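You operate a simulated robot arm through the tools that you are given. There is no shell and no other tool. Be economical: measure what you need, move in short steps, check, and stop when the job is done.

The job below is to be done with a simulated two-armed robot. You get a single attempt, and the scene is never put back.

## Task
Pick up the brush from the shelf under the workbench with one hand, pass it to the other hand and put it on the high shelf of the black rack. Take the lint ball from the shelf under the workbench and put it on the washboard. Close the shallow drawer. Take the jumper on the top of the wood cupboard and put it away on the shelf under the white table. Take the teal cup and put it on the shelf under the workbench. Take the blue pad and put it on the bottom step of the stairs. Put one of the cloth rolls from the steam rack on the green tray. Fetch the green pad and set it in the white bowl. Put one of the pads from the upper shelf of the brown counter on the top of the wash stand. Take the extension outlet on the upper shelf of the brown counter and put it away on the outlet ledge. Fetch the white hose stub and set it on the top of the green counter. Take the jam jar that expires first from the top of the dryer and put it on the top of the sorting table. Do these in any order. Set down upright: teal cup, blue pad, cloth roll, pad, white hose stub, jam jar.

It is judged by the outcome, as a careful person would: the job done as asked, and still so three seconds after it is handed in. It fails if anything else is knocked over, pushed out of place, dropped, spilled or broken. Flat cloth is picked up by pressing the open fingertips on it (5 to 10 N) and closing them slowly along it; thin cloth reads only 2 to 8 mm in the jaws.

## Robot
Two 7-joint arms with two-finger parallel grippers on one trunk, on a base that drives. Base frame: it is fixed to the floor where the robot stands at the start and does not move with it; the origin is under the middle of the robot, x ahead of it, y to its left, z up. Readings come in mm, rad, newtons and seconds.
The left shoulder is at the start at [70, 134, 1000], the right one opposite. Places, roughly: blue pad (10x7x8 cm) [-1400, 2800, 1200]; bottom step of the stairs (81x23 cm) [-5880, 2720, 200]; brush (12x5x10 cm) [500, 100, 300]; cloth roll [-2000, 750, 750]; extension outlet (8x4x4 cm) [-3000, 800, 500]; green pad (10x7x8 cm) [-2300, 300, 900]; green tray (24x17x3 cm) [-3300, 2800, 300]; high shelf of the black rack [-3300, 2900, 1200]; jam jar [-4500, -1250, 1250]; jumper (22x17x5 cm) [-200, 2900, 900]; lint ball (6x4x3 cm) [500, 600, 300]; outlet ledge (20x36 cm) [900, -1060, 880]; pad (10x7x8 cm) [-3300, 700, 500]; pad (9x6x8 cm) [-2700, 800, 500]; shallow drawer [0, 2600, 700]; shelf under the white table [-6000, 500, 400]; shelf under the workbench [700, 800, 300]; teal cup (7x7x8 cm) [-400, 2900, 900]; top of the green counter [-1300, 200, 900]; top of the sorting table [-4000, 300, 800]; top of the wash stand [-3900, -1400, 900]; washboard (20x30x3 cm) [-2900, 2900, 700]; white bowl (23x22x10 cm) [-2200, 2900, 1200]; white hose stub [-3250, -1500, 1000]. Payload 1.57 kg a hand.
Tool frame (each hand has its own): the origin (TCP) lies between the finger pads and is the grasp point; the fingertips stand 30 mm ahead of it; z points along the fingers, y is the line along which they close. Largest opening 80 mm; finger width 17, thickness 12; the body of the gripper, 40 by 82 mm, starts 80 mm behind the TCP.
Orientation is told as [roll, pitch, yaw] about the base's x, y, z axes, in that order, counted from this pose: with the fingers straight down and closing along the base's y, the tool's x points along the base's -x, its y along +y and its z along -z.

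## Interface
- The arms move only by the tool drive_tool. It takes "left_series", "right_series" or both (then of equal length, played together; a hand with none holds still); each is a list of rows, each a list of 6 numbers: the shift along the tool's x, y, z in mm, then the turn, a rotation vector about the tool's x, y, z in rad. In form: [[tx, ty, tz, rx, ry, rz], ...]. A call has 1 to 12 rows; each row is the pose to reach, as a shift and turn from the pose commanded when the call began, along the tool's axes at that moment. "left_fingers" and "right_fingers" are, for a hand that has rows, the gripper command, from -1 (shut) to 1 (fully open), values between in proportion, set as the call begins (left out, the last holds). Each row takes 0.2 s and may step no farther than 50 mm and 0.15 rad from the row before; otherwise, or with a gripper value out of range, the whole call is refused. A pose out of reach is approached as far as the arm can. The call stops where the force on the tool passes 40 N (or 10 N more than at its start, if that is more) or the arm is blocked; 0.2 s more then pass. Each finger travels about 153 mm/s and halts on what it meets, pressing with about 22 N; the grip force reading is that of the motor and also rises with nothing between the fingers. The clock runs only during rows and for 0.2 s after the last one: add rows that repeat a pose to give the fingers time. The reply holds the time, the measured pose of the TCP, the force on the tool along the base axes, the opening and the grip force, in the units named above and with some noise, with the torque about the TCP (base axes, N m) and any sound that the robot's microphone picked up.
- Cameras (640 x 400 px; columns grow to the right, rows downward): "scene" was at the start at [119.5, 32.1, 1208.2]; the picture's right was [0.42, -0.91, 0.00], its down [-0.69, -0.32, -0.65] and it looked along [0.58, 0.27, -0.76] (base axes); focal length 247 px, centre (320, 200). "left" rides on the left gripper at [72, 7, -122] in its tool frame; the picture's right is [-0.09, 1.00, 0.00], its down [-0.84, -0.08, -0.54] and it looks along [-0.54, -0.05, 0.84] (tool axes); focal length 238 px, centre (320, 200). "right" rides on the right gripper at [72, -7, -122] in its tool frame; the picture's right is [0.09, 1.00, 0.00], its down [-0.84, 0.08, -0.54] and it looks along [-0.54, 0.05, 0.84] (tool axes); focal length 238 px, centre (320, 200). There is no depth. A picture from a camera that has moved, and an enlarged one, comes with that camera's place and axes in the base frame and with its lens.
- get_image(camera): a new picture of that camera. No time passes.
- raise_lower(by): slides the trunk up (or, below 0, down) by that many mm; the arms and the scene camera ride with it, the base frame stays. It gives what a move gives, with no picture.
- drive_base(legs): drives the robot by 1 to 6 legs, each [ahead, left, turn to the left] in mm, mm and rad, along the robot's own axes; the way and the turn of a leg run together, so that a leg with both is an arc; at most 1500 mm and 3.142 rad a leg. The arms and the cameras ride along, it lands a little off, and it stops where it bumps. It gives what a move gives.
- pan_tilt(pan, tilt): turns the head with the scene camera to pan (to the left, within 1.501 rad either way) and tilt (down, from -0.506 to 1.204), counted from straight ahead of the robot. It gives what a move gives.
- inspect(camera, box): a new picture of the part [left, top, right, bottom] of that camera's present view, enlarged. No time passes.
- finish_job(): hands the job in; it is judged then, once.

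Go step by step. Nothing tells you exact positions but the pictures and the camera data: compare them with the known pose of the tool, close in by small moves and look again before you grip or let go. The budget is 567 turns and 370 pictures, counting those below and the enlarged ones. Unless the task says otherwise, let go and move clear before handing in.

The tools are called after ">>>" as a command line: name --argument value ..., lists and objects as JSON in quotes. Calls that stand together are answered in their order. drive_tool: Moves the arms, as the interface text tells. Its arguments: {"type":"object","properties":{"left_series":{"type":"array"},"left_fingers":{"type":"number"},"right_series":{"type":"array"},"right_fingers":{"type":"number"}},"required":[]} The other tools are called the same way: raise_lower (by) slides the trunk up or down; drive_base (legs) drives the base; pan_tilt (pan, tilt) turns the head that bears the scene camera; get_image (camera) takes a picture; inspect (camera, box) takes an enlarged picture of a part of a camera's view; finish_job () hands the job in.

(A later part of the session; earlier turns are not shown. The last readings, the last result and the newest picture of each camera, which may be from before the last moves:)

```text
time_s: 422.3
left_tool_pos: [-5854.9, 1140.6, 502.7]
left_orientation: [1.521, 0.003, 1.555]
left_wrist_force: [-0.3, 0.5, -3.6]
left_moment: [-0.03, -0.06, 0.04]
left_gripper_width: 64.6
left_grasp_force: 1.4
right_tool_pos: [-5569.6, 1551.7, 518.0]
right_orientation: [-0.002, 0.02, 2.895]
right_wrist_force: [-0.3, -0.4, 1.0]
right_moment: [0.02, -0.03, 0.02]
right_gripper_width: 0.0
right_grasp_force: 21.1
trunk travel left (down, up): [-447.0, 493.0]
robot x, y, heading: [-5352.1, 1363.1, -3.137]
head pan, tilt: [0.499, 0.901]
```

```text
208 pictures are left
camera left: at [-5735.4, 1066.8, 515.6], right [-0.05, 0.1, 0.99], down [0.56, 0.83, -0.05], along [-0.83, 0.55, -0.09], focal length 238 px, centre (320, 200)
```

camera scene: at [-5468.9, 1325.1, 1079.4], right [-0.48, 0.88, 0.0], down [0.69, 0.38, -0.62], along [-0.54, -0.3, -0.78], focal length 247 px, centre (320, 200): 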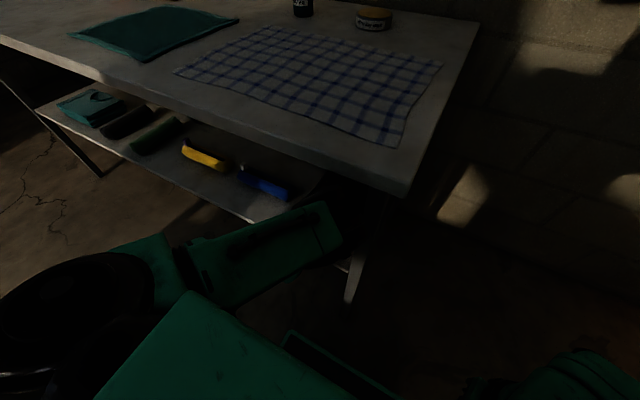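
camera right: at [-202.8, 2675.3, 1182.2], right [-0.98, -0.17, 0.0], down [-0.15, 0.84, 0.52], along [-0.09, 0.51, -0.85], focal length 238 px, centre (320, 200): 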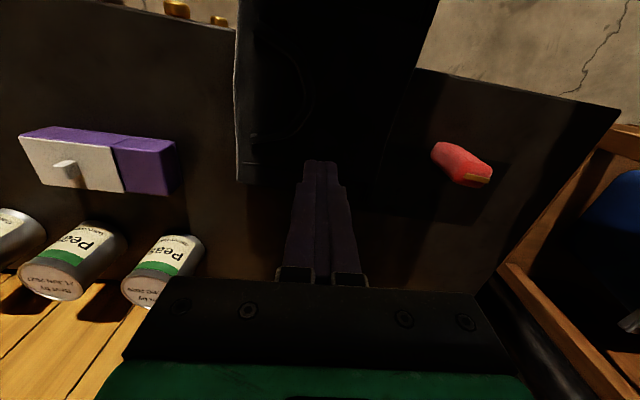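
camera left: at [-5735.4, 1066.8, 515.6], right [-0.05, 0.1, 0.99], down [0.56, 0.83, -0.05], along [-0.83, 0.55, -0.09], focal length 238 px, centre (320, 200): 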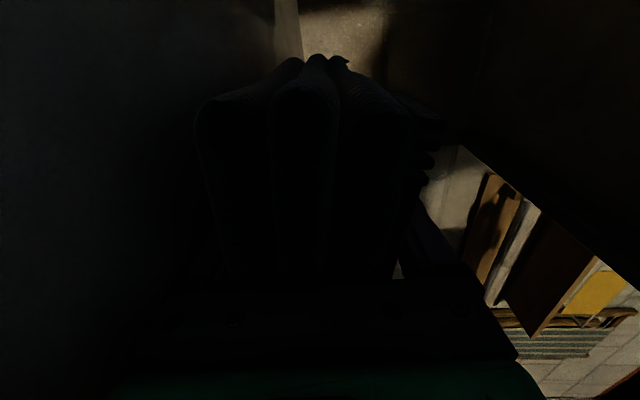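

The jumper just rests on the lower finger. I'll re-grip, raise, pitch the hand down about 25°, touch the far edge to the shelf and withdraw along the slope so it slides off.

>>> drive_tool --left_series '[[0, 0, 0, 0, 0, 0], [0, 0, 0, 0, 0, 0], [0, 20, 0, 0, 0, 0], [0, 45, 0, 0, 0, 0]]' --left_fingers -1

>>> drive_tool --left_series '[[0, 8, 0, 0.11, 0, 0], [0, 15, 0, 0.22, 0, 0], [0, 20, 0, 0.33, 0, 0], [0, 25, 0, 0.44, 0, 0]]'

>>> get_image --camera "left"

```text
time_s: 423.5
left_tool_pos: [-5807.9, 1139.9, 499.0]
left_orientation: [1.399, -0.005, 1.555]
left_wrist_force: [0.8, -0.5, 7.6]
left_moment: [-0.33, 1.35, 0.05]
left_gripper_width: 50.0
left_grasp_force: 22.2
right_tool_pos: [-5563.3, 1551.6, 522.7]
right_orientation: [-0.002, 0.012, 2.898]
right_wrist_force: [0.9, -0.2, -0.4]
right_moment: [0.01, -0.01, 0.02]
right_gripper_width: 0.0
right_grasp_force: 21.4
trunk travel left (down, up): [-447.0, 493.0]
robot x, y, heading: [-5349.6, 1366.3, -3.132]
head pan, tilt: [0.499, 0.901]
stopped in row 4 (left hand): the arm was blocked; the commanded pose is now the measured one
```

```text
time_s: 424.5
left_tool_pos: [-5797.3, 1118.4, 515.8]
left_orientation: [0.954, -0.017, 1.555]
left_wrist_force: [-2.3, 2.2, 8.2]
left_moment: [0.02, 1.92, -0.42]
left_gripper_width: 80.1
left_grasp_force: 21.6
left hand out of reach, approached as far as the arm can: row 1, 2, 3, 4
right_tool_pos: [-5554.1, 1549.7, 522.7]
right_orientation: [-0.001, -0.006, 2.899]
right_wrist_force: [-1.5, -0.8, 0.1]
right_moment: [-0.02, 0.0, -0.02]
right_gripper_width: 0.0
right_grasp_force: 20.8
trunk travel left (down, up): [-447.0, 493.0]
robot x, y, heading: [-5347.4, 1362.9, -3.13]
head pan, tilt: [0.499, 0.901]
```

```text
207 pictures are left
camera left: at [-5702.6, 1044.0, 590.7], right [-0.57, 0.09, 0.81], down [0.5, 0.82, 0.27], along [-0.65, 0.56, -0.52], focal length 238 px, centre (320, 200)
```

left: 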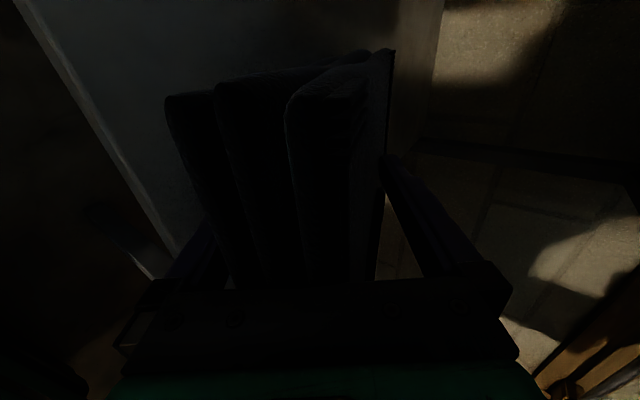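

The jumper now lies on the shelf while the hand is pitched down around it. I open and withdraw along the slope.

>>> drive_tool --left_series '[[0, 0, 0, 0, 0, 0], [0, 0, 0, 0, 0, 0], [0, 0, -20, 0, 0, 0], [0, 0, -40, 0, 0, 0], [0, 0, -60, 0, 0, 0]]' --left_fingers 1

>>> get_image --camera "left"

>>> get_image --camera "scene"

```text
time_s: 425.7
left_tool_pos: [-5771.6, 1112.7, 558.2]
left_orientation: [0.968, -0.002, 1.552]
left_wrist_force: [0.4, 0.2, -1.3]
left_moment: [-0.01, 0.03, -0.01]
left_gripper_width: 80.1
left_grasp_force: 0.0
left hand out of reach, approached as far as the arm can: row 3, 4, 5
right_tool_pos: [-5564.3, 1554.4, 521.8]
right_orientation: [0.002, 0.01, 2.892]
right_wrist_force: [0.0, -0.1, 0.2]
right_moment: [0.0, 0.02, -0.03]
right_gripper_width: 0.0
right_grasp_force: 21.2
trunk travel left (down, up): [-447.0, 493.0]
robot x, y, heading: [-5355.6, 1360.8, -3.133]
head pan, tilt: [0.499, 0.901]
```

```text
206 pictures are left
camera left: at [-5676.4, 1038.3, 632.0], right [-0.56, 0.1, 0.82], down [0.51, 0.83, 0.24], along [-0.65, 0.55, -0.52], focal length 238 px, centre (320, 200)
```

left: 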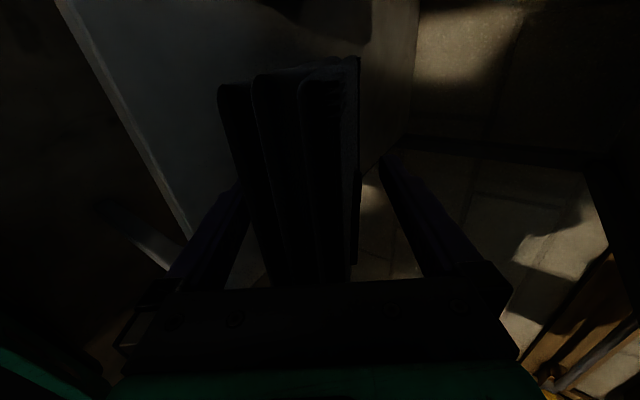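

```text
205 pictures are left
camera scene: at [-5457.4, 1327.0, 1081.6], right [-0.48, 0.88, 0.0], down [0.68, 0.38, -0.63], along [-0.55, -0.3, -0.78], focal length 247 px, centre (320, 200)
```

scene: 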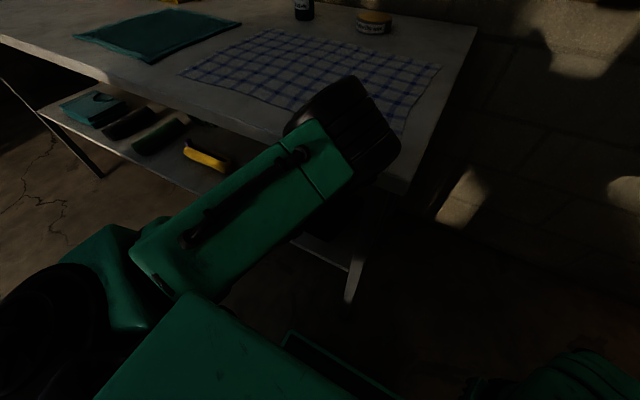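

The hand is nearly free. I back the base off slowly and check the jumper.

>>> drive_base --legs '[[-90, 0, 0]]'

>>> get_image --camera "left"

```text
time_s: 426.8
left_tool_pos: [-5682.8, 1110.9, 553.1]
left_orientation: [0.96, -0.004, 1.554]
left_wrist_force: [0.8, -0.2, 0.0]
left_moment: [0.0, 0.0, 0.01]
left_gripper_width: 80.1
left_grasp_force: 0.0
right_tool_pos: [-5476.5, 1553.4, 518.3]
right_orientation: [-0.001, 0.02, 2.898]
right_wrist_force: [0.1, 0.1, -0.4]
right_moment: [0.03, 0.0, 0.0]
right_gripper_width: 0.0
right_grasp_force: 21.8
trunk travel left (down, up): [-447.0, 493.0]
robot x, y, heading: [-5258.1, 1364.9, -3.132]
head pan, tilt: [0.499, 0.901]
```

```text
204 pictures are left
camera left: at [-5587.1, 1037.4, 627.7], right [-0.57, 0.1, 0.82], down [0.5, 0.83, 0.25], along [-0.65, 0.55, -0.52], focal length 238 px, centre (320, 200)
```

left: 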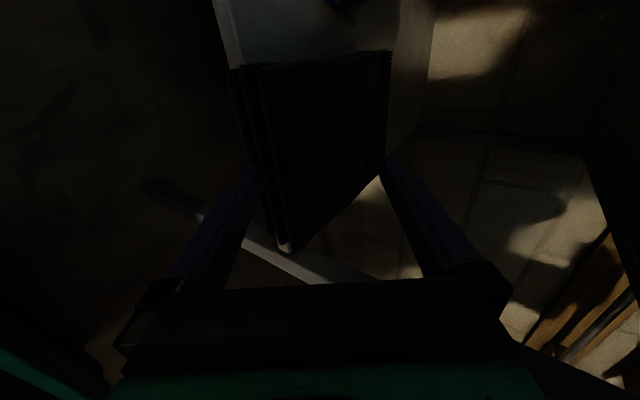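

>>> drive_base --legs '[[-250, 0, 0]]'

>>> pan_tilt --pan 0.3 --tilt 0.6

>>> inspect --camera "scene" --box '[140, 60, 440, 260]'

```text
time_s: 428.6
left_tool_pos: [-5430.9, 1113.8, 553.0]
left_orientation: [0.961, -0.003, 1.557]
left_wrist_force: [-0.6, 0.3, 0.3]
left_moment: [0.0, -0.01, 0.02]
left_gripper_width: 80.0
left_grasp_force: 0.1
right_tool_pos: [-5226.1, 1554.8, 518.3]
right_orientation: [-0.002, 0.021, 2.902]
right_wrist_force: [-0.2, 0.0, -0.1]
right_moment: [0.0, -0.03, 0.02]
right_gripper_width: 0.2
right_grasp_force: 20.9
trunk travel left (down, up): [-447.0, 493.0]
robot x, y, heading: [-5005.3, 1368.6, -3.128]
head pan, tilt: [0.499, 0.901]
```

```text
time_s: 429.4
left_tool_pos: [-5431.3, 1112.7, 551.5]
left_orientation: [0.958, -0.003, 1.558]
left_wrist_force: [-1.2, 0.3, -0.4]
left_moment: [-0.01, 0.01, 0.0]
left_gripper_width: 80.0
left_grasp_force: 0.0
right_tool_pos: [-5226.5, 1555.4, 518.5]
right_orientation: [-0.002, 0.022, 2.899]
right_wrist_force: [0.2, -0.6, -0.2]
right_moment: [-0.01, 0.0, -0.01]
right_gripper_width: 0.1
right_grasp_force: 20.9
trunk travel left (down, up): [-447.0, 493.0]
robot x, y, heading: [-5005.8, 1364.8, -3.135]
head pan, tilt: [0.3, 0.6]
```

```text
2.00 times, centred on (290, 160) of scene
camera zoom: at [-5141.8, 1338.3, 1104.1], right [-0.31, 0.95, 0.0], down [0.54, 0.17, -0.82], along [-0.78, -0.25, -0.57], focal length 495 px, centre (380, 280)
```

zoom: 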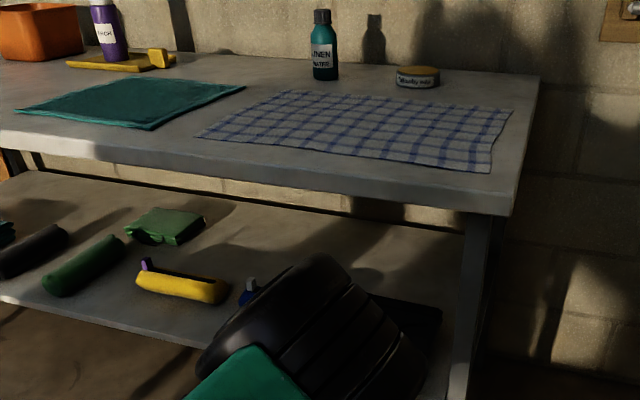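

My arm blocks the view, so I sidestep right for a clear look.

>>> drive_base --legs '[[-150, -350, 0]]'

>>> pan_tilt --pan 0.55 --tilt 0.5

>>> inspect --camera "scene" --box '[160, 100, 460, 300]'

```text
time_s: 431.9
left_tool_pos: [-5286.0, 1468.4, 552.8]
left_orientation: [0.957, -0.002, 1.551]
left_wrist_force: [0.6, -0.5, 0.1]
left_moment: [-0.02, 0.03, 0.04]
left_gripper_width: 80.1
left_grasp_force: 0.0
right_tool_pos: [-5079.3, 1909.2, 518.0]
right_orientation: [0.0, 0.021, 2.896]
right_wrist_force: [-0.5, -0.3, 0.6]
right_moment: [-0.01, 0.0, -0.01]
right_gripper_width: 0.3
right_grasp_force: 21.2
trunk travel left (down, up): [-447.0, 493.0]
robot x, y, heading: [-4859.4, 1722.8, -3.134]
head pan, tilt: [0.3, 0.6]
```

```text
time_s: 432.6
left_tool_pos: [-5286.3, 1467.8, 551.6]
left_orientation: [0.958, -0.005, 1.555]
left_wrist_force: [0.3, 0.2, -0.2]
left_moment: [-0.01, 0.02, -0.02]
left_gripper_width: 79.8
left_grasp_force: 0.1
right_tool_pos: [-5078.8, 1909.0, 518.2]
right_orientation: [-0.003, 0.022, 2.897]
right_wrist_force: [-0.5, -0.3, 0.2]
right_moment: [0.01, 0.0, -0.02]
right_gripper_width: 0.0
right_grasp_force: 21.3
trunk travel left (down, up): [-447.0, 493.0]
robot x, y, heading: [-4860.1, 1721.3, -3.137]
head pan, tilt: [0.55, 0.499]
```

```text
2.00 times, centred on (310, 200) of scene
camera zoom: at [-4988.7, 1670.1, 1113.3], right [-0.53, 0.85, 0.0], down [0.41, 0.25, -0.88], along [-0.75, -0.46, -0.48], focal length 495 px, centre (340, 200)
```

zoom: 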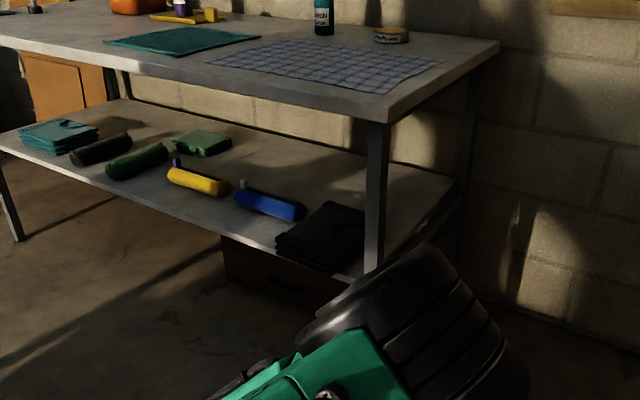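

The jumper lies on the shelf beside the blue tool, flush with the front edge and stable. I reset the left hand to level, unrolled.

>>> drive_tool --left_series '[[0, 0, 0, -0.145, 0, 0], [0, 0, 0, -0.29, 0, 0], [0, 0, 0, -0.435, 0, 0], [0, 0, 0, -0.59, 0, 0]]'

>>> drive_tool --left_series '[[0, 0, 0, 0, 0, 0.145], [0, 0, 0, 0, 0, 0.29], [0, 0, 0, 0, 0, 0.435], [0, 0, 0, 0, 0, 0.58], [0, 0, 0, 0, 0, 0.725], [0, 0, 0, 0, 0, 0.87], [0, 0, 0, 0, 0, 1.015], [0, 0, 0, 0, 0, 1.16], [0, 0, 0, 0, 0, 1.305], [0, 0, 0, 0, 0, 1.45], [0, 0, 0, 0, 0, 1.57]]'

```text
refused: row 4 steps farther than a row can; nothing moved
```

```text
time_s: 435.0
left_tool_pos: [-5287.1, 1467.9, 553.5]
left_orientation: [0.002, 0.96, -0.017]
left_wrist_force: [-0.4, 0.0, -0.3]
left_moment: [0.01, 0.0, 0.02]
left_gripper_width: 80.2
left_grasp_force: 0.0
right_tool_pos: [-5078.5, 1908.3, 517.7]
right_orientation: [-0.002, 0.02, 2.896]
right_wrist_force: [0.5, -1.2, -0.3]
right_moment: [0.02, 0.0, 0.03]
right_gripper_width: 0.0
right_grasp_force: 21.1
trunk travel left (down, up): [-447.0, 493.0]
robot x, y, heading: [-4862.1, 1719.0, -3.139]
head pan, tilt: [0.55, 0.499]
```

Now I level the pitch.

>>> drive_tool --left_series '[[0, 0, 0, 0, 0.14, 0], [0, 0, 0, 0, 0.28, 0], [0, 0, 0, 0, 0.42, 0], [0, 0, 0, 0, 0.52, 0], [0, 0, 0, 0, 0.61, 0]]'

>>> get_image --camera "left"

```text
time_s: 436.2
left_tool_pos: [-5286.2, 1467.5, 552.9]
left_orientation: [1.549, 1.567, 1.534]
left_wrist_force: [0.1, 0.4, -0.5]
left_moment: [0.01, -0.01, 0.02]
left_gripper_width: 80.2
left_grasp_force: 0.1
right_tool_pos: [-5080.3, 1908.0, 518.4]
right_orientation: [-0.002, 0.021, 2.896]
right_wrist_force: [0.5, -0.5, -0.2]
right_moment: [0.02, -0.04, -0.01]
right_gripper_width: 0.0
right_grasp_force: 21.0
trunk travel left (down, up): [-447.0, 493.0]
robot x, y, heading: [-4864.0, 1722.4, -3.136]
head pan, tilt: [0.55, 0.499]
```

```text
201 pictures are left
camera left: at [-5163.8, 1471.3, 624.1], right [0.02, 1.0, -0.09], down [0.54, -0.08, -0.84], along [-0.84, -0.03, -0.54], focal length 238 px, centre (320, 200)
```

left: 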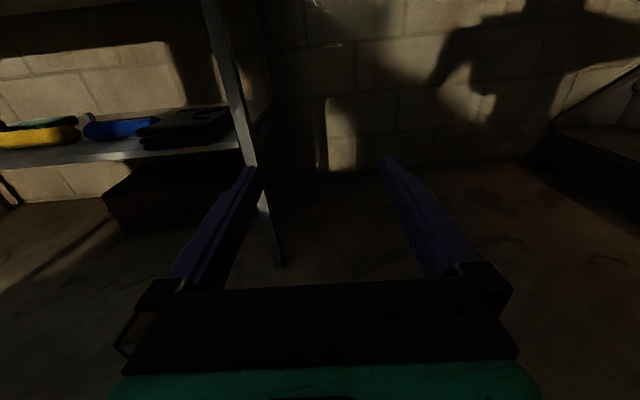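

The left hand is level again. Next: the jam jars on the dryer at the south. I turn to face south and look.

>>> drive_base --legs '[[0, 0, 1.57]]'

>>> raise_lower --by 400

>>> pan_tilt --pan 0.25 --tilt 0.35

>>> get_image --camera "scene"

```text
time_s: 440.4
left_tool_pos: [-4612.0, 1291.2, 552.6]
left_orientation: [1.081, 1.566, 2.63]
left_wrist_force: [0.6, 0.3, 0.2]
left_moment: [-0.01, -0.05, -0.01]
left_gripper_width: 80.3
left_grasp_force: 0.1
right_tool_pos: [-5052.1, 1502.3, 518.7]
right_orientation: [-0.002, 0.022, -1.826]
right_wrist_force: [-0.3, -0.2, 0.1]
right_moment: [0.0, -0.01, 0.01]
right_gripper_width: 0.1
right_grasp_force: 21.4
trunk travel left (down, up): [-447.0, 493.0]
robot x, y, heading: [-4864.2, 1719.5, -1.568]
head pan, tilt: [0.55, 0.499]
```

```text
time_s: 444.3
left_tool_pos: [-4611.2, 1291.1, 951.7]
left_orientation: [1.075, 1.569, 2.62]
left_wrist_force: [0.1, 0.0, -0.5]
left_moment: [-0.03, 0.03, 0.0]
left_gripper_width: 80.0
left_grasp_force: 0.2
right_tool_pos: [-5051.7, 1503.3, 917.6]
right_orientation: [0.0, 0.022, -1.823]
right_wrist_force: [0.2, -0.7, 0.5]
right_moment: [0.03, -0.02, 0.0]
right_gripper_width: 0.4
right_grasp_force: 20.7
trunk travel left (down, up): [-847.0, 93.0]
robot x, y, heading: [-4859.0, 1721.4, -1.572]
head pan, tilt: [0.55, 0.499]
```

```text
time_s: 445.1
left_tool_pos: [-4610.7, 1292.0, 953.7]
left_orientation: [1.088, 1.567, 2.632]
left_wrist_force: [-0.3, -0.8, -0.1]
left_moment: [0.03, 0.01, 0.0]
left_gripper_width: 80.0
left_grasp_force: 0.0
right_tool_pos: [-5051.9, 1503.3, 918.5]
right_orientation: [-0.001, 0.022, -1.824]
right_wrist_force: [-0.6, -0.4, 0.5]
right_moment: [0.03, 0.0, 0.0]
right_gripper_width: 0.1
right_grasp_force: 21.7
trunk travel left (down, up): [-847.0, 93.0]
robot x, y, heading: [-4861.9, 1718.4, -1.57]
head pan, tilt: [0.25, 0.351]
```

```text
200 pictures are left
camera scene: at [-4838.4, 1578.0, 1526.9], right [-0.97, -0.25, 0.0], down [-0.09, 0.33, -0.94], along [0.23, -0.91, -0.34], focal length 247 px, centre (320, 200)
```

scene: 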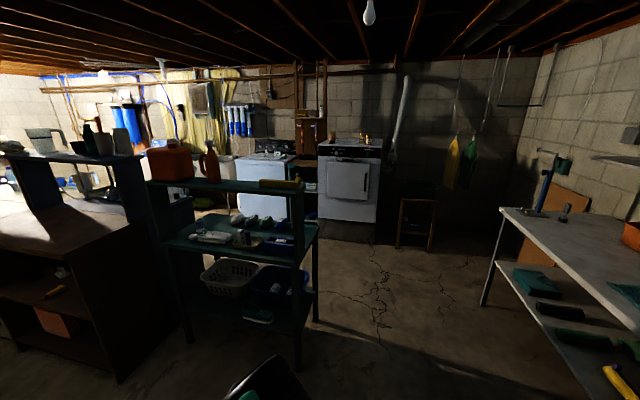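

The way south is open between the sorting table and the white table. I drive toward the dryer.

>>> drive_base --legs '[[1400, 0, 0], [650, 0, 0]]'

>>> raise_lower --by 93

>>> pan_tilt --pan 0.3 --tilt 0.4

>>> get_image --camera "scene"

```text
time_s: 455.4
left_tool_pos: [-4635.1, -781.9, 952.4]
left_orientation: [1.204, 1.567, 2.735]
left_wrist_force: [-0.1, 0.2, 0.5]
left_moment: [-0.01, 0.0, -0.04]
left_gripper_width: 80.3
left_grasp_force: 0.1
right_tool_pos: [-5071.4, -566.7, 917.8]
right_orientation: [0.0, 0.021, -1.839]
right_wrist_force: [0.5, 0.1, -0.4]
right_moment: [-0.01, -0.01, -0.04]
right_gripper_width: 0.0
right_grasp_force: 20.9
trunk travel left (down, up): [-847.0, 93.0]
robot x, y, heading: [-4872.4, -353.0, -1.587]
head pan, tilt: [0.25, 0.351]
```

```text
time_s: 456.6
left_tool_pos: [-4634.8, -783.1, 1046.4]
left_orientation: [1.034, 1.567, 2.562]
left_wrist_force: [-0.1, 0.5, -0.2]
left_moment: [0.02, 0.01, 0.0]
left_gripper_width: 80.1
left_grasp_force: 0.0
right_tool_pos: [-5071.1, -565.9, 1011.2]
right_orientation: [-0.001, 0.02, -1.838]
right_wrist_force: [-0.2, 1.1, -0.3]
right_moment: [0.02, -0.01, 0.03]
right_gripper_width: 0.0
right_grasp_force: 21.4
trunk travel left (down, up): [-940.0, 0.0]
robot x, y, heading: [-4875.9, -352.7, -1.587]
head pan, tilt: [0.25, 0.351]
```

```text
time_s: 457.2
left_tool_pos: [-4633.9, -783.1, 1045.3]
left_orientation: [1.049, 1.567, 2.582]
left_wrist_force: [-0.5, -0.3, 0.3]
left_moment: [-0.01, 0.01, 0.0]
left_gripper_width: 80.0
left_grasp_force: 0.0
right_tool_pos: [-5070.6, -566.0, 1011.1]
right_orientation: [-0.002, 0.021, -1.84]
right_wrist_force: [0.1, 1.2, -0.1]
right_moment: [0.03, -0.02, -0.01]
right_gripper_width: 0.0
right_grasp_force: 20.9
trunk travel left (down, up): [-940.0, 0.0]
robot x, y, heading: [-4872.9, -351.0, -1.585]
head pan, tilt: [0.3, 0.4]
```

```text
199 pictures are left
camera scene: at [-4851.6, -492.1, 1615.4], right [-0.96, -0.28, 0.0], down [-0.11, 0.37, -0.92], along [0.26, -0.88, -0.39], focal length 247 px, centre (320, 200)
```

scene: 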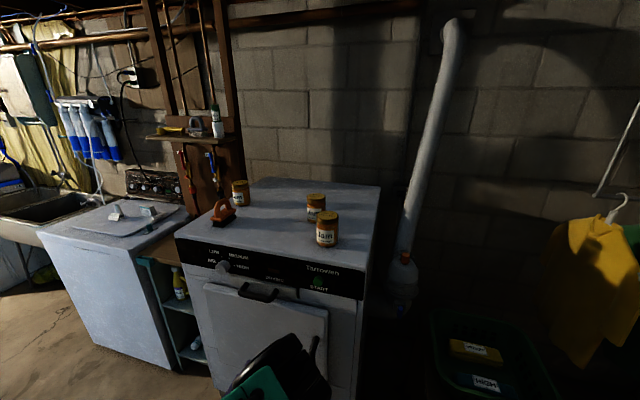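

Three jam jars stand on the dryer. I zoom in on their labels.

>>> inspect --camera "scene" --box '[200, 170, 360, 270]'

```text
4.00 times, centred on (280, 220) of scene
camera zoom: at [-4851.6, -492.1, 1615.4], right [-0.96, -0.28, 0.0], down [-0.11, 0.37, -0.92], along [0.26, -0.88, -0.39], focal length 989 px, centre (480, 120)
```

zoom: 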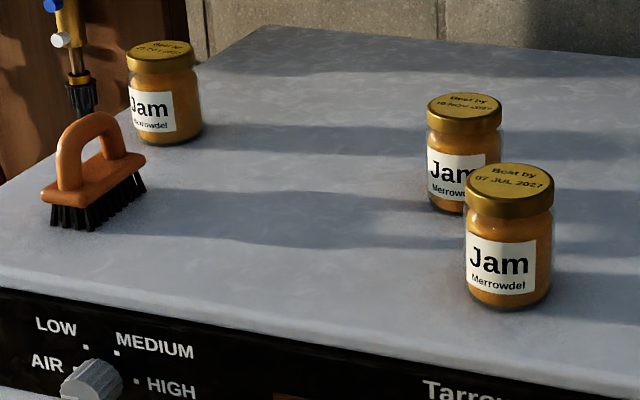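

>>> inspect --camera "scene" --box '[228, 176, 256, 194]'

>>> inspect --camera "scene" --box '[302, 190, 342, 222]'

```text
16.00 times, centred on (242, 185) of scene
camera zoom: at [-4851.6, -492.1, 1615.4], right [-0.96, -0.28, 0.0], down [-0.11, 0.37, -0.92], along [0.26, -0.88, -0.39], focal length 3956 px, centre (1568, 440)
```

zoom: 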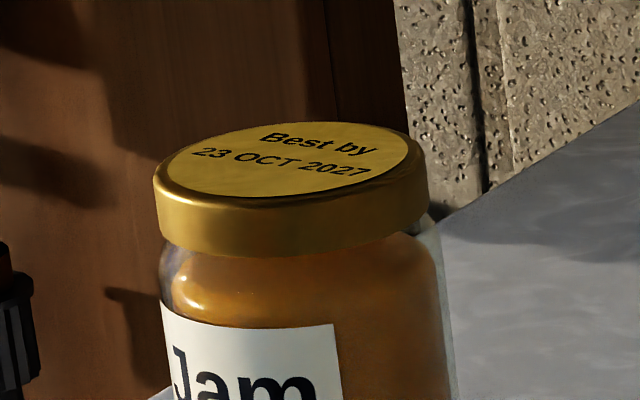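

```text
12.50 times, centred on (322, 206) of scene
camera zoom: at [-4851.6, -492.1, 1615.4], right [-0.96, -0.28, 0.0], down [-0.11, 0.37, -0.92], along [0.26, -0.88, -0.39], focal length 3091 px, centre (295, 125)
```

zoom: 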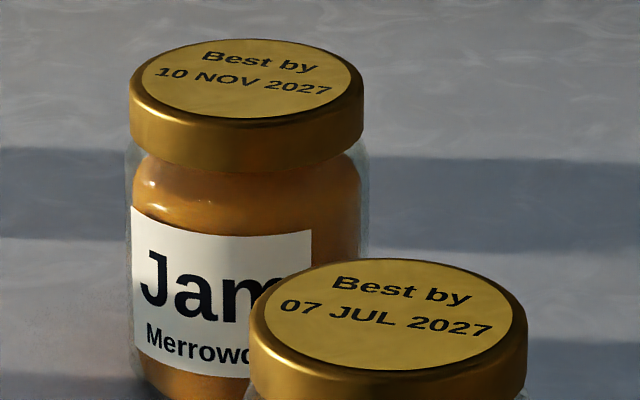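

The front jar, best by 07 JUL 2027, expires first. I raise the left hand to jar height and look with its camera.

>>> drive_tool --left_series '[[40, 0, 10, 0, 0, 0], [80, 0, 20, 0, 0, 0], [120, 0, 30, 0, 0, 0], [160, 0, 40, 0, 0, 0], [200, 0, 50, 0, 0, 0]]'

>>> get_image --camera "left"

```text
time_s: 458.4
left_tool_pos: [-4635.1, -832.1, 1246.5]
left_orientation: [0.868, 1.566, 2.403]
left_wrist_force: [-0.4, 0.2, 0.0]
left_moment: [0.03, 0.0, 0.01]
left_gripper_width: 79.8
left_grasp_force: 0.0
right_tool_pos: [-5070.0, -564.7, 1011.7]
right_orientation: [0.0, 0.018, -1.839]
right_wrist_force: [0.6, -0.4, -0.8]
right_moment: [-0.06, -0.02, 0.02]
right_gripper_width: 0.2
right_grasp_force: 21.6
trunk travel left (down, up): [-940.0, 0.0]
robot x, y, heading: [-4875.2, -351.3, -1.584]
head pan, tilt: [0.3, 0.4]
```

```text
195 pictures are left
camera left: at [-4636.9, -709.8, 1317.4], right [-1.0, 0.04, -0.09], down [0.09, 0.54, -0.83], along [0.02, -0.84, -0.54], focal length 238 px, centre (320, 200)
```

left: 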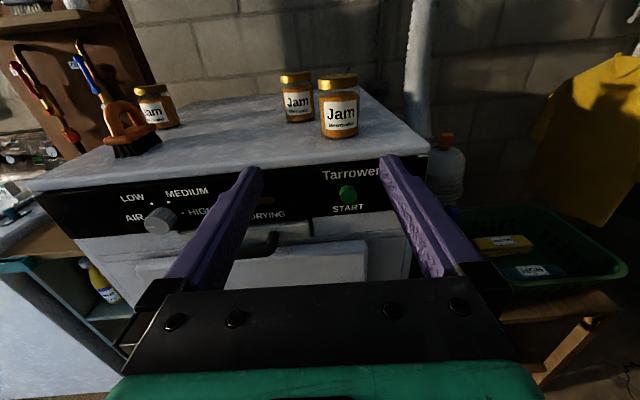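

The jar's base is at about [-4681,-1157,1168], 95 mm tall and ~71 mm wide. I line up and approach.

>>> drive_base --legs '[[0, -38, 0], [215, 0, 0]]'

>>> drive_tool --left_series '[[-15, 0, 0, 0, 0, 0], [-30, 0, 0, 0, 0, 0]]'

>>> get_image --camera "left"

```text
time_s: 460.6
left_tool_pos: [-4678.1, -1048.9, 1246.7]
left_orientation: [1.715, 1.564, -3.038]
left_wrist_force: [-0.2, 0.2, -0.1]
left_moment: [0.03, 0.01, -0.01]
left_gripper_width: 79.8
left_grasp_force: 0.2
right_tool_pos: [-5112.6, -780.4, 1010.9]
right_orientation: [-0.002, 0.017, -1.843]
right_wrist_force: [0.4, -0.2, 1.1]
right_moment: [0.02, 0.0, 0.0]
right_gripper_width: 0.0
right_grasp_force: 20.8
trunk travel left (down, up): [-940.0, 0.0]
robot x, y, heading: [-4919.4, -571.3, -1.59]
head pan, tilt: [0.3, 0.4]
```

```text
time_s: 461.2
left_tool_pos: [-4678.1, -1050.9, 1216.5]
left_orientation: [1.426, 1.565, 2.954]
left_wrist_force: [0.5, -0.7, -0.2]
left_moment: [0.02, -0.01, -0.01]
left_gripper_width: 79.8
left_grasp_force: 0.0
right_tool_pos: [-5113.5, -782.5, 1011.7]
right_orientation: [-0.001, 0.022, -1.844]
right_wrist_force: [-0.1, 0.4, -0.1]
right_moment: [0.01, -0.01, 0.0]
right_gripper_width: 0.2
right_grasp_force: 20.9
trunk travel left (down, up): [-940.0, 0.0]
robot x, y, heading: [-4917.5, -572.2, -1.594]
head pan, tilt: [0.3, 0.4]
```

```text
194 pictures are left
camera left: at [-4680.2, -929.0, 1288.2], right [-1.0, 0.04, -0.08], down [0.09, 0.54, -0.84], along [0.01, -0.84, -0.54], focal length 238 px, centre (320, 200)
```

left: 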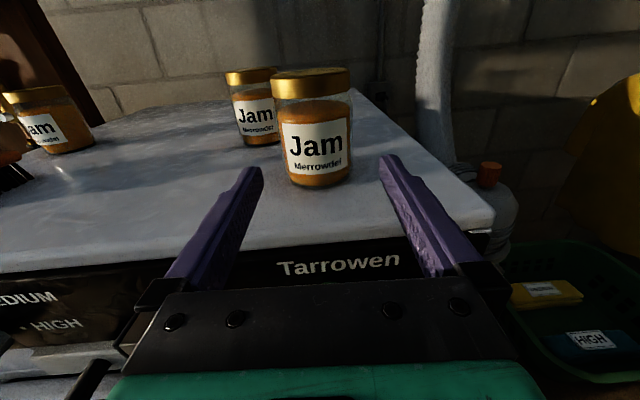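

The jar is 7 mm left of the hand axis. I correct that and advance around it.

>>> drive_tool --left_series '[[0, -7, 10, 0, 0, 0], [0, -7, 35, 0, 0, 0]]'

>>> get_image --camera "left"

```text
time_s: 461.8
left_tool_pos: [-4674.4, -1087.9, 1215.0]
left_orientation: [1.184, 1.565, 2.718]
left_wrist_force: [0.5, 0.0, 0.2]
left_moment: [-0.04, -0.01, -0.01]
left_gripper_width: 80.1
left_grasp_force: 0.1
right_tool_pos: [-5112.8, -783.6, 1011.0]
right_orientation: [-0.003, 0.021, -1.843]
right_wrist_force: [0.7, 0.3, -0.7]
right_moment: [-0.02, -0.01, 0.0]
right_gripper_width: 0.0
right_grasp_force: 21.0
trunk travel left (down, up): [-940.0, 0.0]
robot x, y, heading: [-4915.8, -571.6, -1.591]
head pan, tilt: [0.3, 0.4]
```

```text
193 pictures are left
camera left: at [-4675.4, -966.3, 1286.3], right [-1.0, 0.04, -0.09], down [0.09, 0.54, -0.84], along [0.01, -0.84, -0.54], focal length 238 px, centre (320, 200)
```

left: 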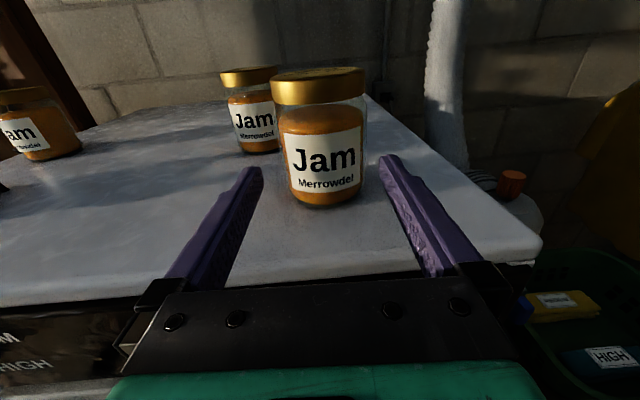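

>>> drive_tool --left_series '[[0, 0, 20, 0, 0, 0], [0, 0, 40, 0, 0, 0], [0, 0, 52, 0, 0, 0]]'

>>> get_image --camera "left"

```text
time_s: 462.6
left_tool_pos: [-4675.1, -1139.1, 1214.6]
left_orientation: [1.194, 1.565, 2.723]
left_wrist_force: [-1.1, -1.1, 0.1]
left_moment: [0.02, -0.04, 0.0]
left_gripper_width: 80.3
left_grasp_force: 0.0
right_tool_pos: [-5114.2, -782.8, 1009.7]
right_orientation: [-0.002, 0.02, -1.841]
right_wrist_force: [-0.4, 0.3, -0.3]
right_moment: [0.03, 0.02, 0.02]
right_gripper_width: 0.0
right_grasp_force: 21.1
trunk travel left (down, up): [-940.0, 0.0]
robot x, y, heading: [-4922.8, -569.9, -1.591]
head pan, tilt: [0.3, 0.4]
```

```text
192 pictures are left
camera left: at [-4676.8, -1017.6, 1286.6], right [-1.0, 0.04, -0.09], down [0.09, 0.54, -0.84], along [0.01, -0.84, -0.54], focal length 238 px, centre (320, 200)
```

left: 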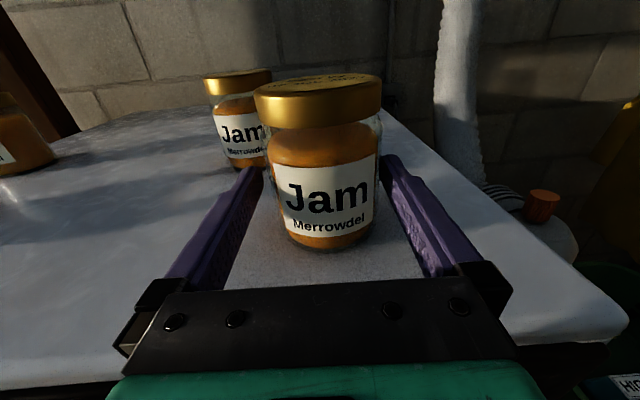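

The jar is between the fingers. I close.

>>> drive_tool --left_series '[[0, 0, 5, 0, 0, 0], [0, 0, 5, 0, 0, 0], [0, 0, 5, 0, 0, 0]]' --left_fingers -1

>>> drive_tool --left_series '[[15, 0, 0, 0, 0, 0], [35, 0, 0, 0, 0, 0]]'

>>> drive_base --legs '[[-300, 0, 0]]'

>>> get_image --camera "left"

```text
time_s: 463.4
left_tool_pos: [-4675.8, -1145.1, 1215.1]
left_orientation: [1.253, 1.566, 2.784]
left_wrist_force: [0.4, 0.2, -0.3]
left_moment: [0.07, -0.13, 0.05]
left_gripper_width: 73.2
left_grasp_force: 21.9
right_tool_pos: [-5113.0, -782.6, 1011.1]
right_orientation: [-0.002, 0.022, -1.844]
right_wrist_force: [-0.4, -1.0, -0.4]
right_moment: [-0.01, 0.01, -0.04]
right_gripper_width: 0.0
right_grasp_force: 21.2
trunk travel left (down, up): [-940.0, 0.0]
robot x, y, heading: [-4916.2, -568.9, -1.589]
head pan, tilt: [0.3, 0.4]
```

```text
time_s: 464.0
left_tool_pos: [-4676.0, -1142.4, 1250.3]
left_orientation: [1.113, 1.561, 2.646]
left_wrist_force: [1.6, -0.4, -4.1]
left_moment: [0.11, -0.11, 0.03]
left_gripper_width: 73.2
left_grasp_force: 22.2
right_tool_pos: [-5113.4, -782.6, 1011.6]
right_orientation: [-0.002, 0.022, -1.845]
right_wrist_force: [-0.6, -0.2, -0.1]
right_moment: [-0.02, 0.0, 0.0]
right_gripper_width: 0.0
right_grasp_force: 21.9
trunk travel left (down, up): [-940.0, 0.0]
robot x, y, heading: [-4918.6, -568.3, -1.588]
head pan, tilt: [0.3, 0.4]
```

```text
time_s: 466.0
left_tool_pos: [-4666.7, -847.6, 1247.6]
left_orientation: [0.913, 1.56, 2.447]
left_wrist_force: [0.8, 0.3, -5.4]
left_moment: [0.1, -0.04, 0.03]
left_gripper_width: 73.2
left_grasp_force: 22.1
right_tool_pos: [-5106.3, -488.2, 1010.7]
right_orientation: [-0.002, 0.025, -1.836]
right_wrist_force: [-0.1, -0.4, 0.0]
right_moment: [-0.01, 0.02, 0.02]
right_gripper_width: 0.1
right_grasp_force: 20.9
trunk travel left (down, up): [-940.0, 0.0]
robot x, y, heading: [-4911.6, -270.9, -1.585]
head pan, tilt: [0.3, 0.4]
```

```text
191 pictures are left
camera left: at [-4668.6, -725.6, 1320.5], right [-1.0, 0.03, -0.08], down [0.09, 0.54, -0.83], along [0.02, -0.84, -0.54], focal length 238 px, centre (320, 200)
```

left: 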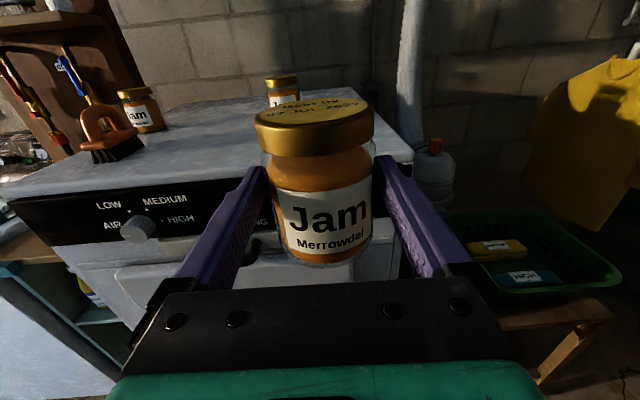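

The jar (73 mm) is secure. I turn to face east toward the sorting table and look.

>>> drive_base --legs '[[-350, 0, 0], [0, 0, 1.585]]'

>>> pan_tilt --pan 0.1 --tilt 0.55

>>> get_image --camera "scene"

```text
time_s: 472.1
left_tool_pos: [-4334.8, 318.0, 1250.3]
left_orientation: [1.097, 1.564, -2.078]
left_wrist_force: [-0.1, -0.3, -3.9]
left_moment: [0.0, 0.08, -0.04]
left_gripper_width: 72.9
left_grasp_force: 22.3
right_tool_pos: [-4693.9, -121.9, 1010.6]
right_orientation: [-0.002, 0.02, -0.27]
right_wrist_force: [0.4, -0.4, -0.4]
right_moment: [0.01, 0.0, -0.01]
right_gripper_width: 0.2
right_grasp_force: 21.9
trunk travel left (down, up): [-940.0, 0.0]
robot x, y, heading: [-4907.2, 69.4, -0.014]
head pan, tilt: [0.3, 0.4]
```

```text
time_s: 472.8
left_tool_pos: [-4335.6, 317.5, 1250.1]
left_orientation: [1.062, 1.562, -2.116]
left_wrist_force: [0.8, 0.3, -4.7]
left_moment: [-0.03, 0.12, 0.0]
left_gripper_width: 72.9
left_grasp_force: 22.1
right_tool_pos: [-4694.8, -121.8, 1011.6]
right_orientation: [-0.001, 0.021, -0.269]
right_wrist_force: [1.4, 0.0, -0.3]
right_moment: [0.0, 0.0, 0.01]
right_gripper_width: 0.2
right_grasp_force: 20.9
trunk travel left (down, up): [-940.0, 0.0]
robot x, y, heading: [-4908.7, 70.7, -0.019]
head pan, tilt: [0.099, 0.55]
```

```text
190 pictures are left
camera scene: at [-4768.4, 79.1, 1601.6], right [0.08, -1.0, 0.0], down [-0.52, -0.04, -0.85], along [0.85, 0.07, -0.52], focal length 247 px, centre (320, 200)
```

scene: 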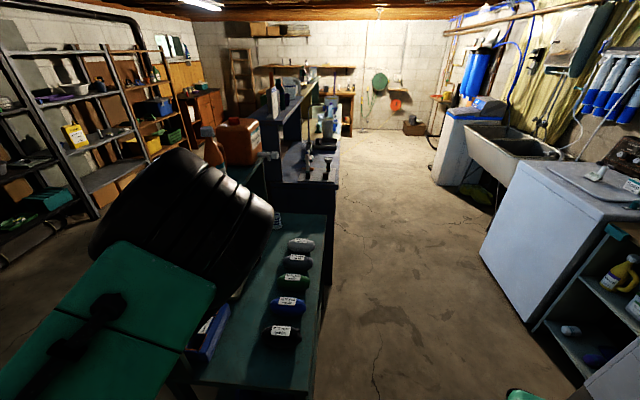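

>>> inspect --camera "scene" --box '[150, 120, 370, 400]'

>>> get_image --camera "left"

```text
1.43 times, centred on (260, 260) of scene
camera zoom: at [-4768.4, 79.1, 1601.6], right [0.08, -1.0, 0.0], down [-0.52, -0.04, -0.85], along [0.85, 0.07, -0.52], focal length 353 px, centre (406, 114)
```

zoom: 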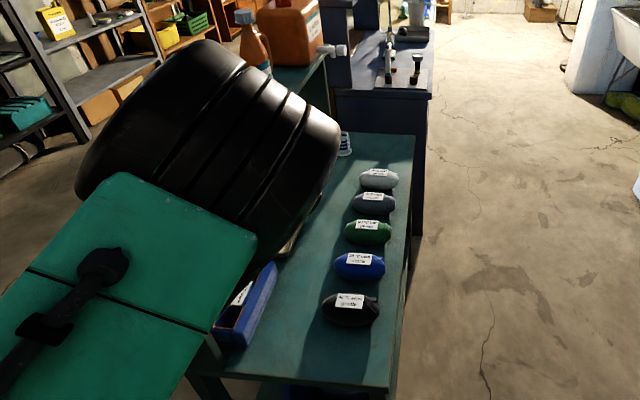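

```text
188 pictures are left
camera left: at [-4456.9, 315.7, 1321.4], right [-0.04, -1.0, -0.08], down [-0.54, 0.09, -0.84], along [0.84, 0.02, -0.54], focal length 238 px, centre (320, 200)
```

left: 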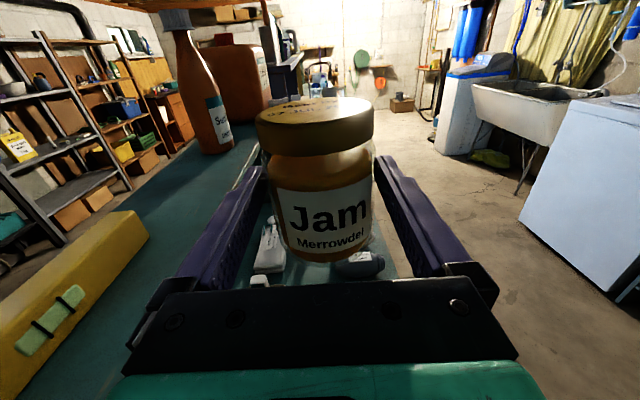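

The table's top carries a row of rolled socks near the south side; the strip at its west end looks free. I back off, shift south, and lower to look closer.

>>> drive_base --legs '[[-260, 0, 0.015], [0, -85, 0]]'

>>> raise_lower --by -290

>>> get_image --camera "left"

>>> pan_tilt --pan 0.2 --tilt 0.6

>>> get_image --camera "scene"

```text
time_s: 475.4
left_tool_pos: [-4598.3, 251.8, 1246.7]
left_orientation: [1.255, 1.556, -1.906]
left_wrist_force: [0.0, 1.9, -4.6]
left_moment: [0.01, 0.09, -0.05]
left_gripper_width: 72.5
left_grasp_force: 22.0
right_tool_pos: [-4952.6, -194.3, 1011.8]
right_orientation: [-0.009, 0.021, -0.257]
right_wrist_force: [0.2, 1.0, 0.3]
right_moment: [-0.09, -0.01, -0.03]
right_gripper_width: 0.1
right_grasp_force: 21.4
trunk travel left (down, up): [-940.0, 0.0]
robot x, y, heading: [-5171.5, -12.8, -0.007]
head pan, tilt: [0.099, 0.55]
```

```text
time_s: 478.3
left_tool_pos: [-4599.4, 243.5, 958.8]
left_orientation: [1.058, 1.563, -2.105]
left_wrist_force: [-0.4, 0.4, -3.7]
left_moment: [0.03, 0.07, 0.0]
left_gripper_width: 72.8
left_grasp_force: 22.1
right_tool_pos: [-4953.0, -200.0, 721.0]
right_orientation: [-0.001, 0.02, -0.256]
right_wrist_force: [-0.4, 1.1, -0.5]
right_moment: [0.0, 0.02, 0.03]
right_gripper_width: 0.1
right_grasp_force: 20.9
trunk travel left (down, up): [-650.0, 290.0]
robot x, y, heading: [-5171.0, -7.6, -0.006]
head pan, tilt: [0.099, 0.55]
```

```text
187 pictures are left
camera left: at [-4721.4, 239.6, 1031.5], right [-0.02, -1.0, -0.08], down [-0.54, 0.08, -0.84], along [0.84, 0.03, -0.54], focal length 238 px, centre (320, 200)
```

left: 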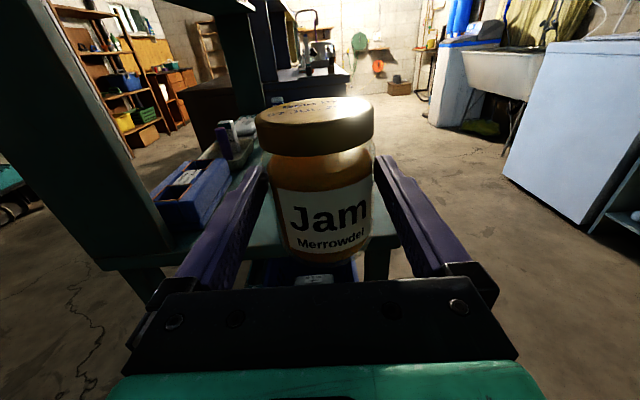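

```text
time_s: 479.0
left_tool_pos: [-4600.1, 242.6, 958.7]
left_orientation: [1.044, 1.563, -2.119]
left_wrist_force: [-0.4, 0.0, -4.6]
left_moment: [0.0, 0.09, 0.01]
left_gripper_width: 72.6
left_grasp_force: 22.1
right_tool_pos: [-4953.1, -202.1, 720.8]
right_orientation: [-0.002, 0.02, -0.256]
right_wrist_force: [1.2, -0.1, -0.5]
right_moment: [-0.02, 0.02, 0.01]
right_gripper_width: 0.0
right_grasp_force: 21.4
trunk travel left (down, up): [-650.0, 290.0]
robot x, y, heading: [-5169.3, -8.3, -0.005]
head pan, tilt: [0.201, 0.6]
```

```text
186 pictures are left
camera scene: at [-5032.7, 7.6, 1307.1], right [0.2, -0.98, 0.0], down [-0.55, -0.11, -0.82], along [0.81, 0.16, -0.57], focal length 247 px, centre (320, 200)
```

scene: 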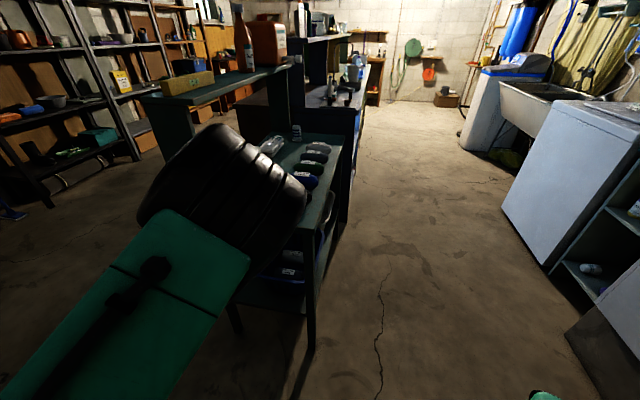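

The table top is at z≈757, its west edge at x≈-4412…-4440. There's a free gap around y≈390 between the black sock (y<322) and the blue tray (y>455). I line up there.

>>> drive_base --legs '[[0, 148, 0.005]]'

>>> raise_lower --by -70

>>> get_image --camera "left"

```text
time_s: 480.3
left_tool_pos: [-4602.1, 396.9, 959.5]
left_orientation: [1.025, 1.561, -2.137]
left_wrist_force: [0.1, 0.6, -4.1]
left_moment: [0.03, 0.11, -0.04]
left_gripper_width: 72.8
left_grasp_force: 21.9
right_tool_pos: [-4953.0, -48.9, 721.9]
right_orientation: [-0.001, 0.021, -0.252]
right_wrist_force: [0.1, 0.6, 1.2]
right_moment: [0.0, -0.01, -0.01]
right_gripper_width: 0.2
right_grasp_force: 21.1
trunk travel left (down, up): [-650.0, 290.0]
robot x, y, heading: [-5170.1, 143.3, 0.004]
head pan, tilt: [0.201, 0.6]
```

```text
time_s: 481.4
left_tool_pos: [-4602.0, 398.2, 888.9]
left_orientation: [1.062, 1.562, -2.096]
left_wrist_force: [-0.7, -0.9, -4.2]
left_moment: [-0.03, 0.11, -0.03]
left_gripper_width: 72.8
left_grasp_force: 21.9
right_tool_pos: [-4952.0, -48.1, 651.5]
right_orientation: [-0.001, 0.021, -0.251]
right_wrist_force: [0.0, -0.2, 0.6]
right_moment: [-0.02, 0.0, -0.02]
right_gripper_width: 0.0
right_grasp_force: 21.3
trunk travel left (down, up): [-580.0, 360.0]
robot x, y, heading: [-5168.2, 143.9, -0.005]
head pan, tilt: [0.201, 0.6]
```

```text
185 pictures are left
camera left: at [-4722.8, 392.9, 961.4], right [-0.02, -1.0, -0.08], down [-0.54, 0.08, -0.84], along [0.84, 0.03, -0.54], focal length 238 px, centre (320, 200)
```

left: 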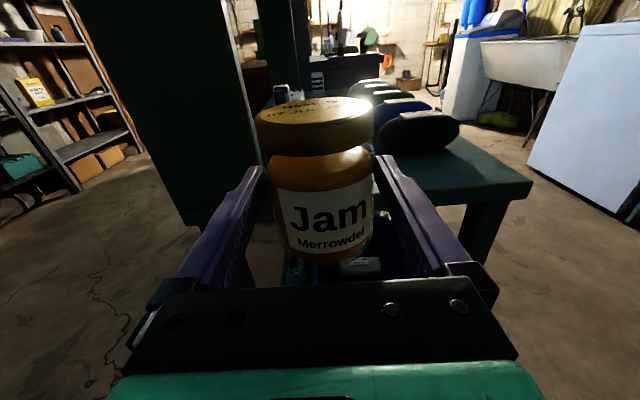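

I drive in over the gap.

>>> drive_base --legs '[[0, -12, 0], [212, 0, 0]]'

>>> get_image --camera "left"

>>> get_image --camera "scene"

```text
time_s: 483.4
left_tool_pos: [-4388.1, 385.1, 889.1]
left_orientation: [0.989, 1.562, -2.17]
left_wrist_force: [-0.5, 0.0, -4.8]
left_moment: [-0.01, 0.08, -0.01]
left_gripper_width: 72.5
left_grasp_force: 22.2
right_tool_pos: [-4739.3, -60.0, 651.8]
right_orientation: [-0.002, 0.023, -0.249]
right_wrist_force: [-0.3, -0.1, 0.8]
right_moment: [0.01, -0.01, -0.03]
right_gripper_width: 0.1
right_grasp_force: 21.3
trunk travel left (down, up): [-580.0, 360.0]
robot x, y, heading: [-4957.4, 130.2, 0.002]
head pan, tilt: [0.201, 0.6]
```

```text
184 pictures are left
camera left: at [-4509.1, 381.4, 961.2], right [-0.02, -1.0, -0.08], down [-0.54, 0.08, -0.83], along [0.84, 0.03, -0.54], focal length 238 px, centre (320, 200)
```

left: 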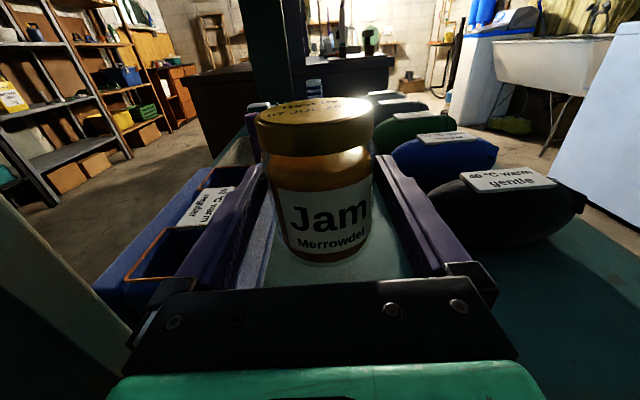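

```text
183 pictures are left
camera scene: at [-4819.1, 147.8, 1237.0], right [0.2, -0.98, 0.0], down [-0.55, -0.11, -0.82], along [0.81, 0.17, -0.57], focal length 247 px, centre (320, 200)
```

scene: 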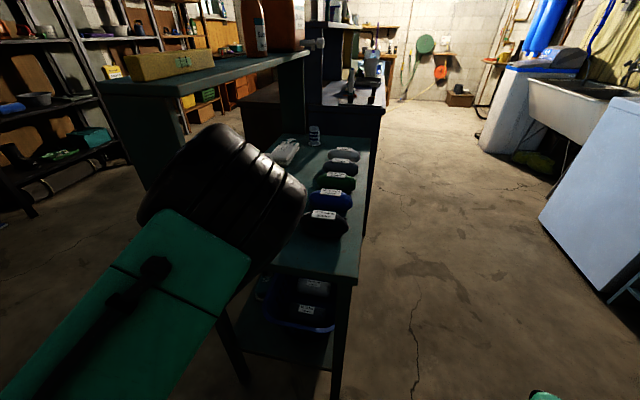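

There is more room on the sock side, so I shift 14 mm right and lower the jar.

>>> drive_tool --left_series '[[0, 14, 0, 0, 0, 0], [-15, 14, 0, 0, 0, 0], [-30, 14, 0, 0, 0, 0], [-42, 14, 0, 0, 0, 0]]'

>>> drive_tool --left_series '[[-4, 0, 0, 0, 0, 0], [-8, 0, 0, 0, 0, 0]]'

```text
time_s: 484.4
left_tool_pos: [-4389.0, 372.9, 850.6]
left_orientation: [2.367, 1.564, -0.794]
left_wrist_force: [0.9, 2.4, 12.8]
left_moment: [0.4, -0.3, -0.12]
left_gripper_width: 72.1
left_grasp_force: 21.9
left hand out of reach, approached as far as the arm can: row 1, 2
right_tool_pos: [-4739.8, -59.8, 651.7]
right_orientation: [0.002, 0.019, -0.248]
right_wrist_force: [0.6, -0.1, 0.2]
right_moment: [0.02, 0.0, 0.02]
right_gripper_width: 0.0
right_grasp_force: 21.2
trunk travel left (down, up): [-580.0, 360.0]
robot x, y, heading: [-4956.1, 132.7, 0.001]
head pan, tilt: [0.201, 0.6]
```

```text
time_s: 485.0
left_tool_pos: [-4389.6, 372.3, 840.2]
left_orientation: [1.482, 1.565, -1.677]
left_wrist_force: [2.4, 4.7, 14.6]
left_moment: [0.35, 0.24, -0.27]
left_gripper_width: 72.0
left_grasp_force: 22.6
right_tool_pos: [-4740.4, -60.9, 651.3]
right_orientation: [0.0, 0.018, -0.25]
right_wrist_force: [0.4, -0.1, 0.3]
right_moment: [-0.02, 0.0, 0.0]
right_gripper_width: 0.0
right_grasp_force: 21.1
trunk travel left (down, up): [-580.0, 360.0]
robot x, y, heading: [-4960.5, 130.6, 0.002]
head pan, tilt: [0.201, 0.6]
```

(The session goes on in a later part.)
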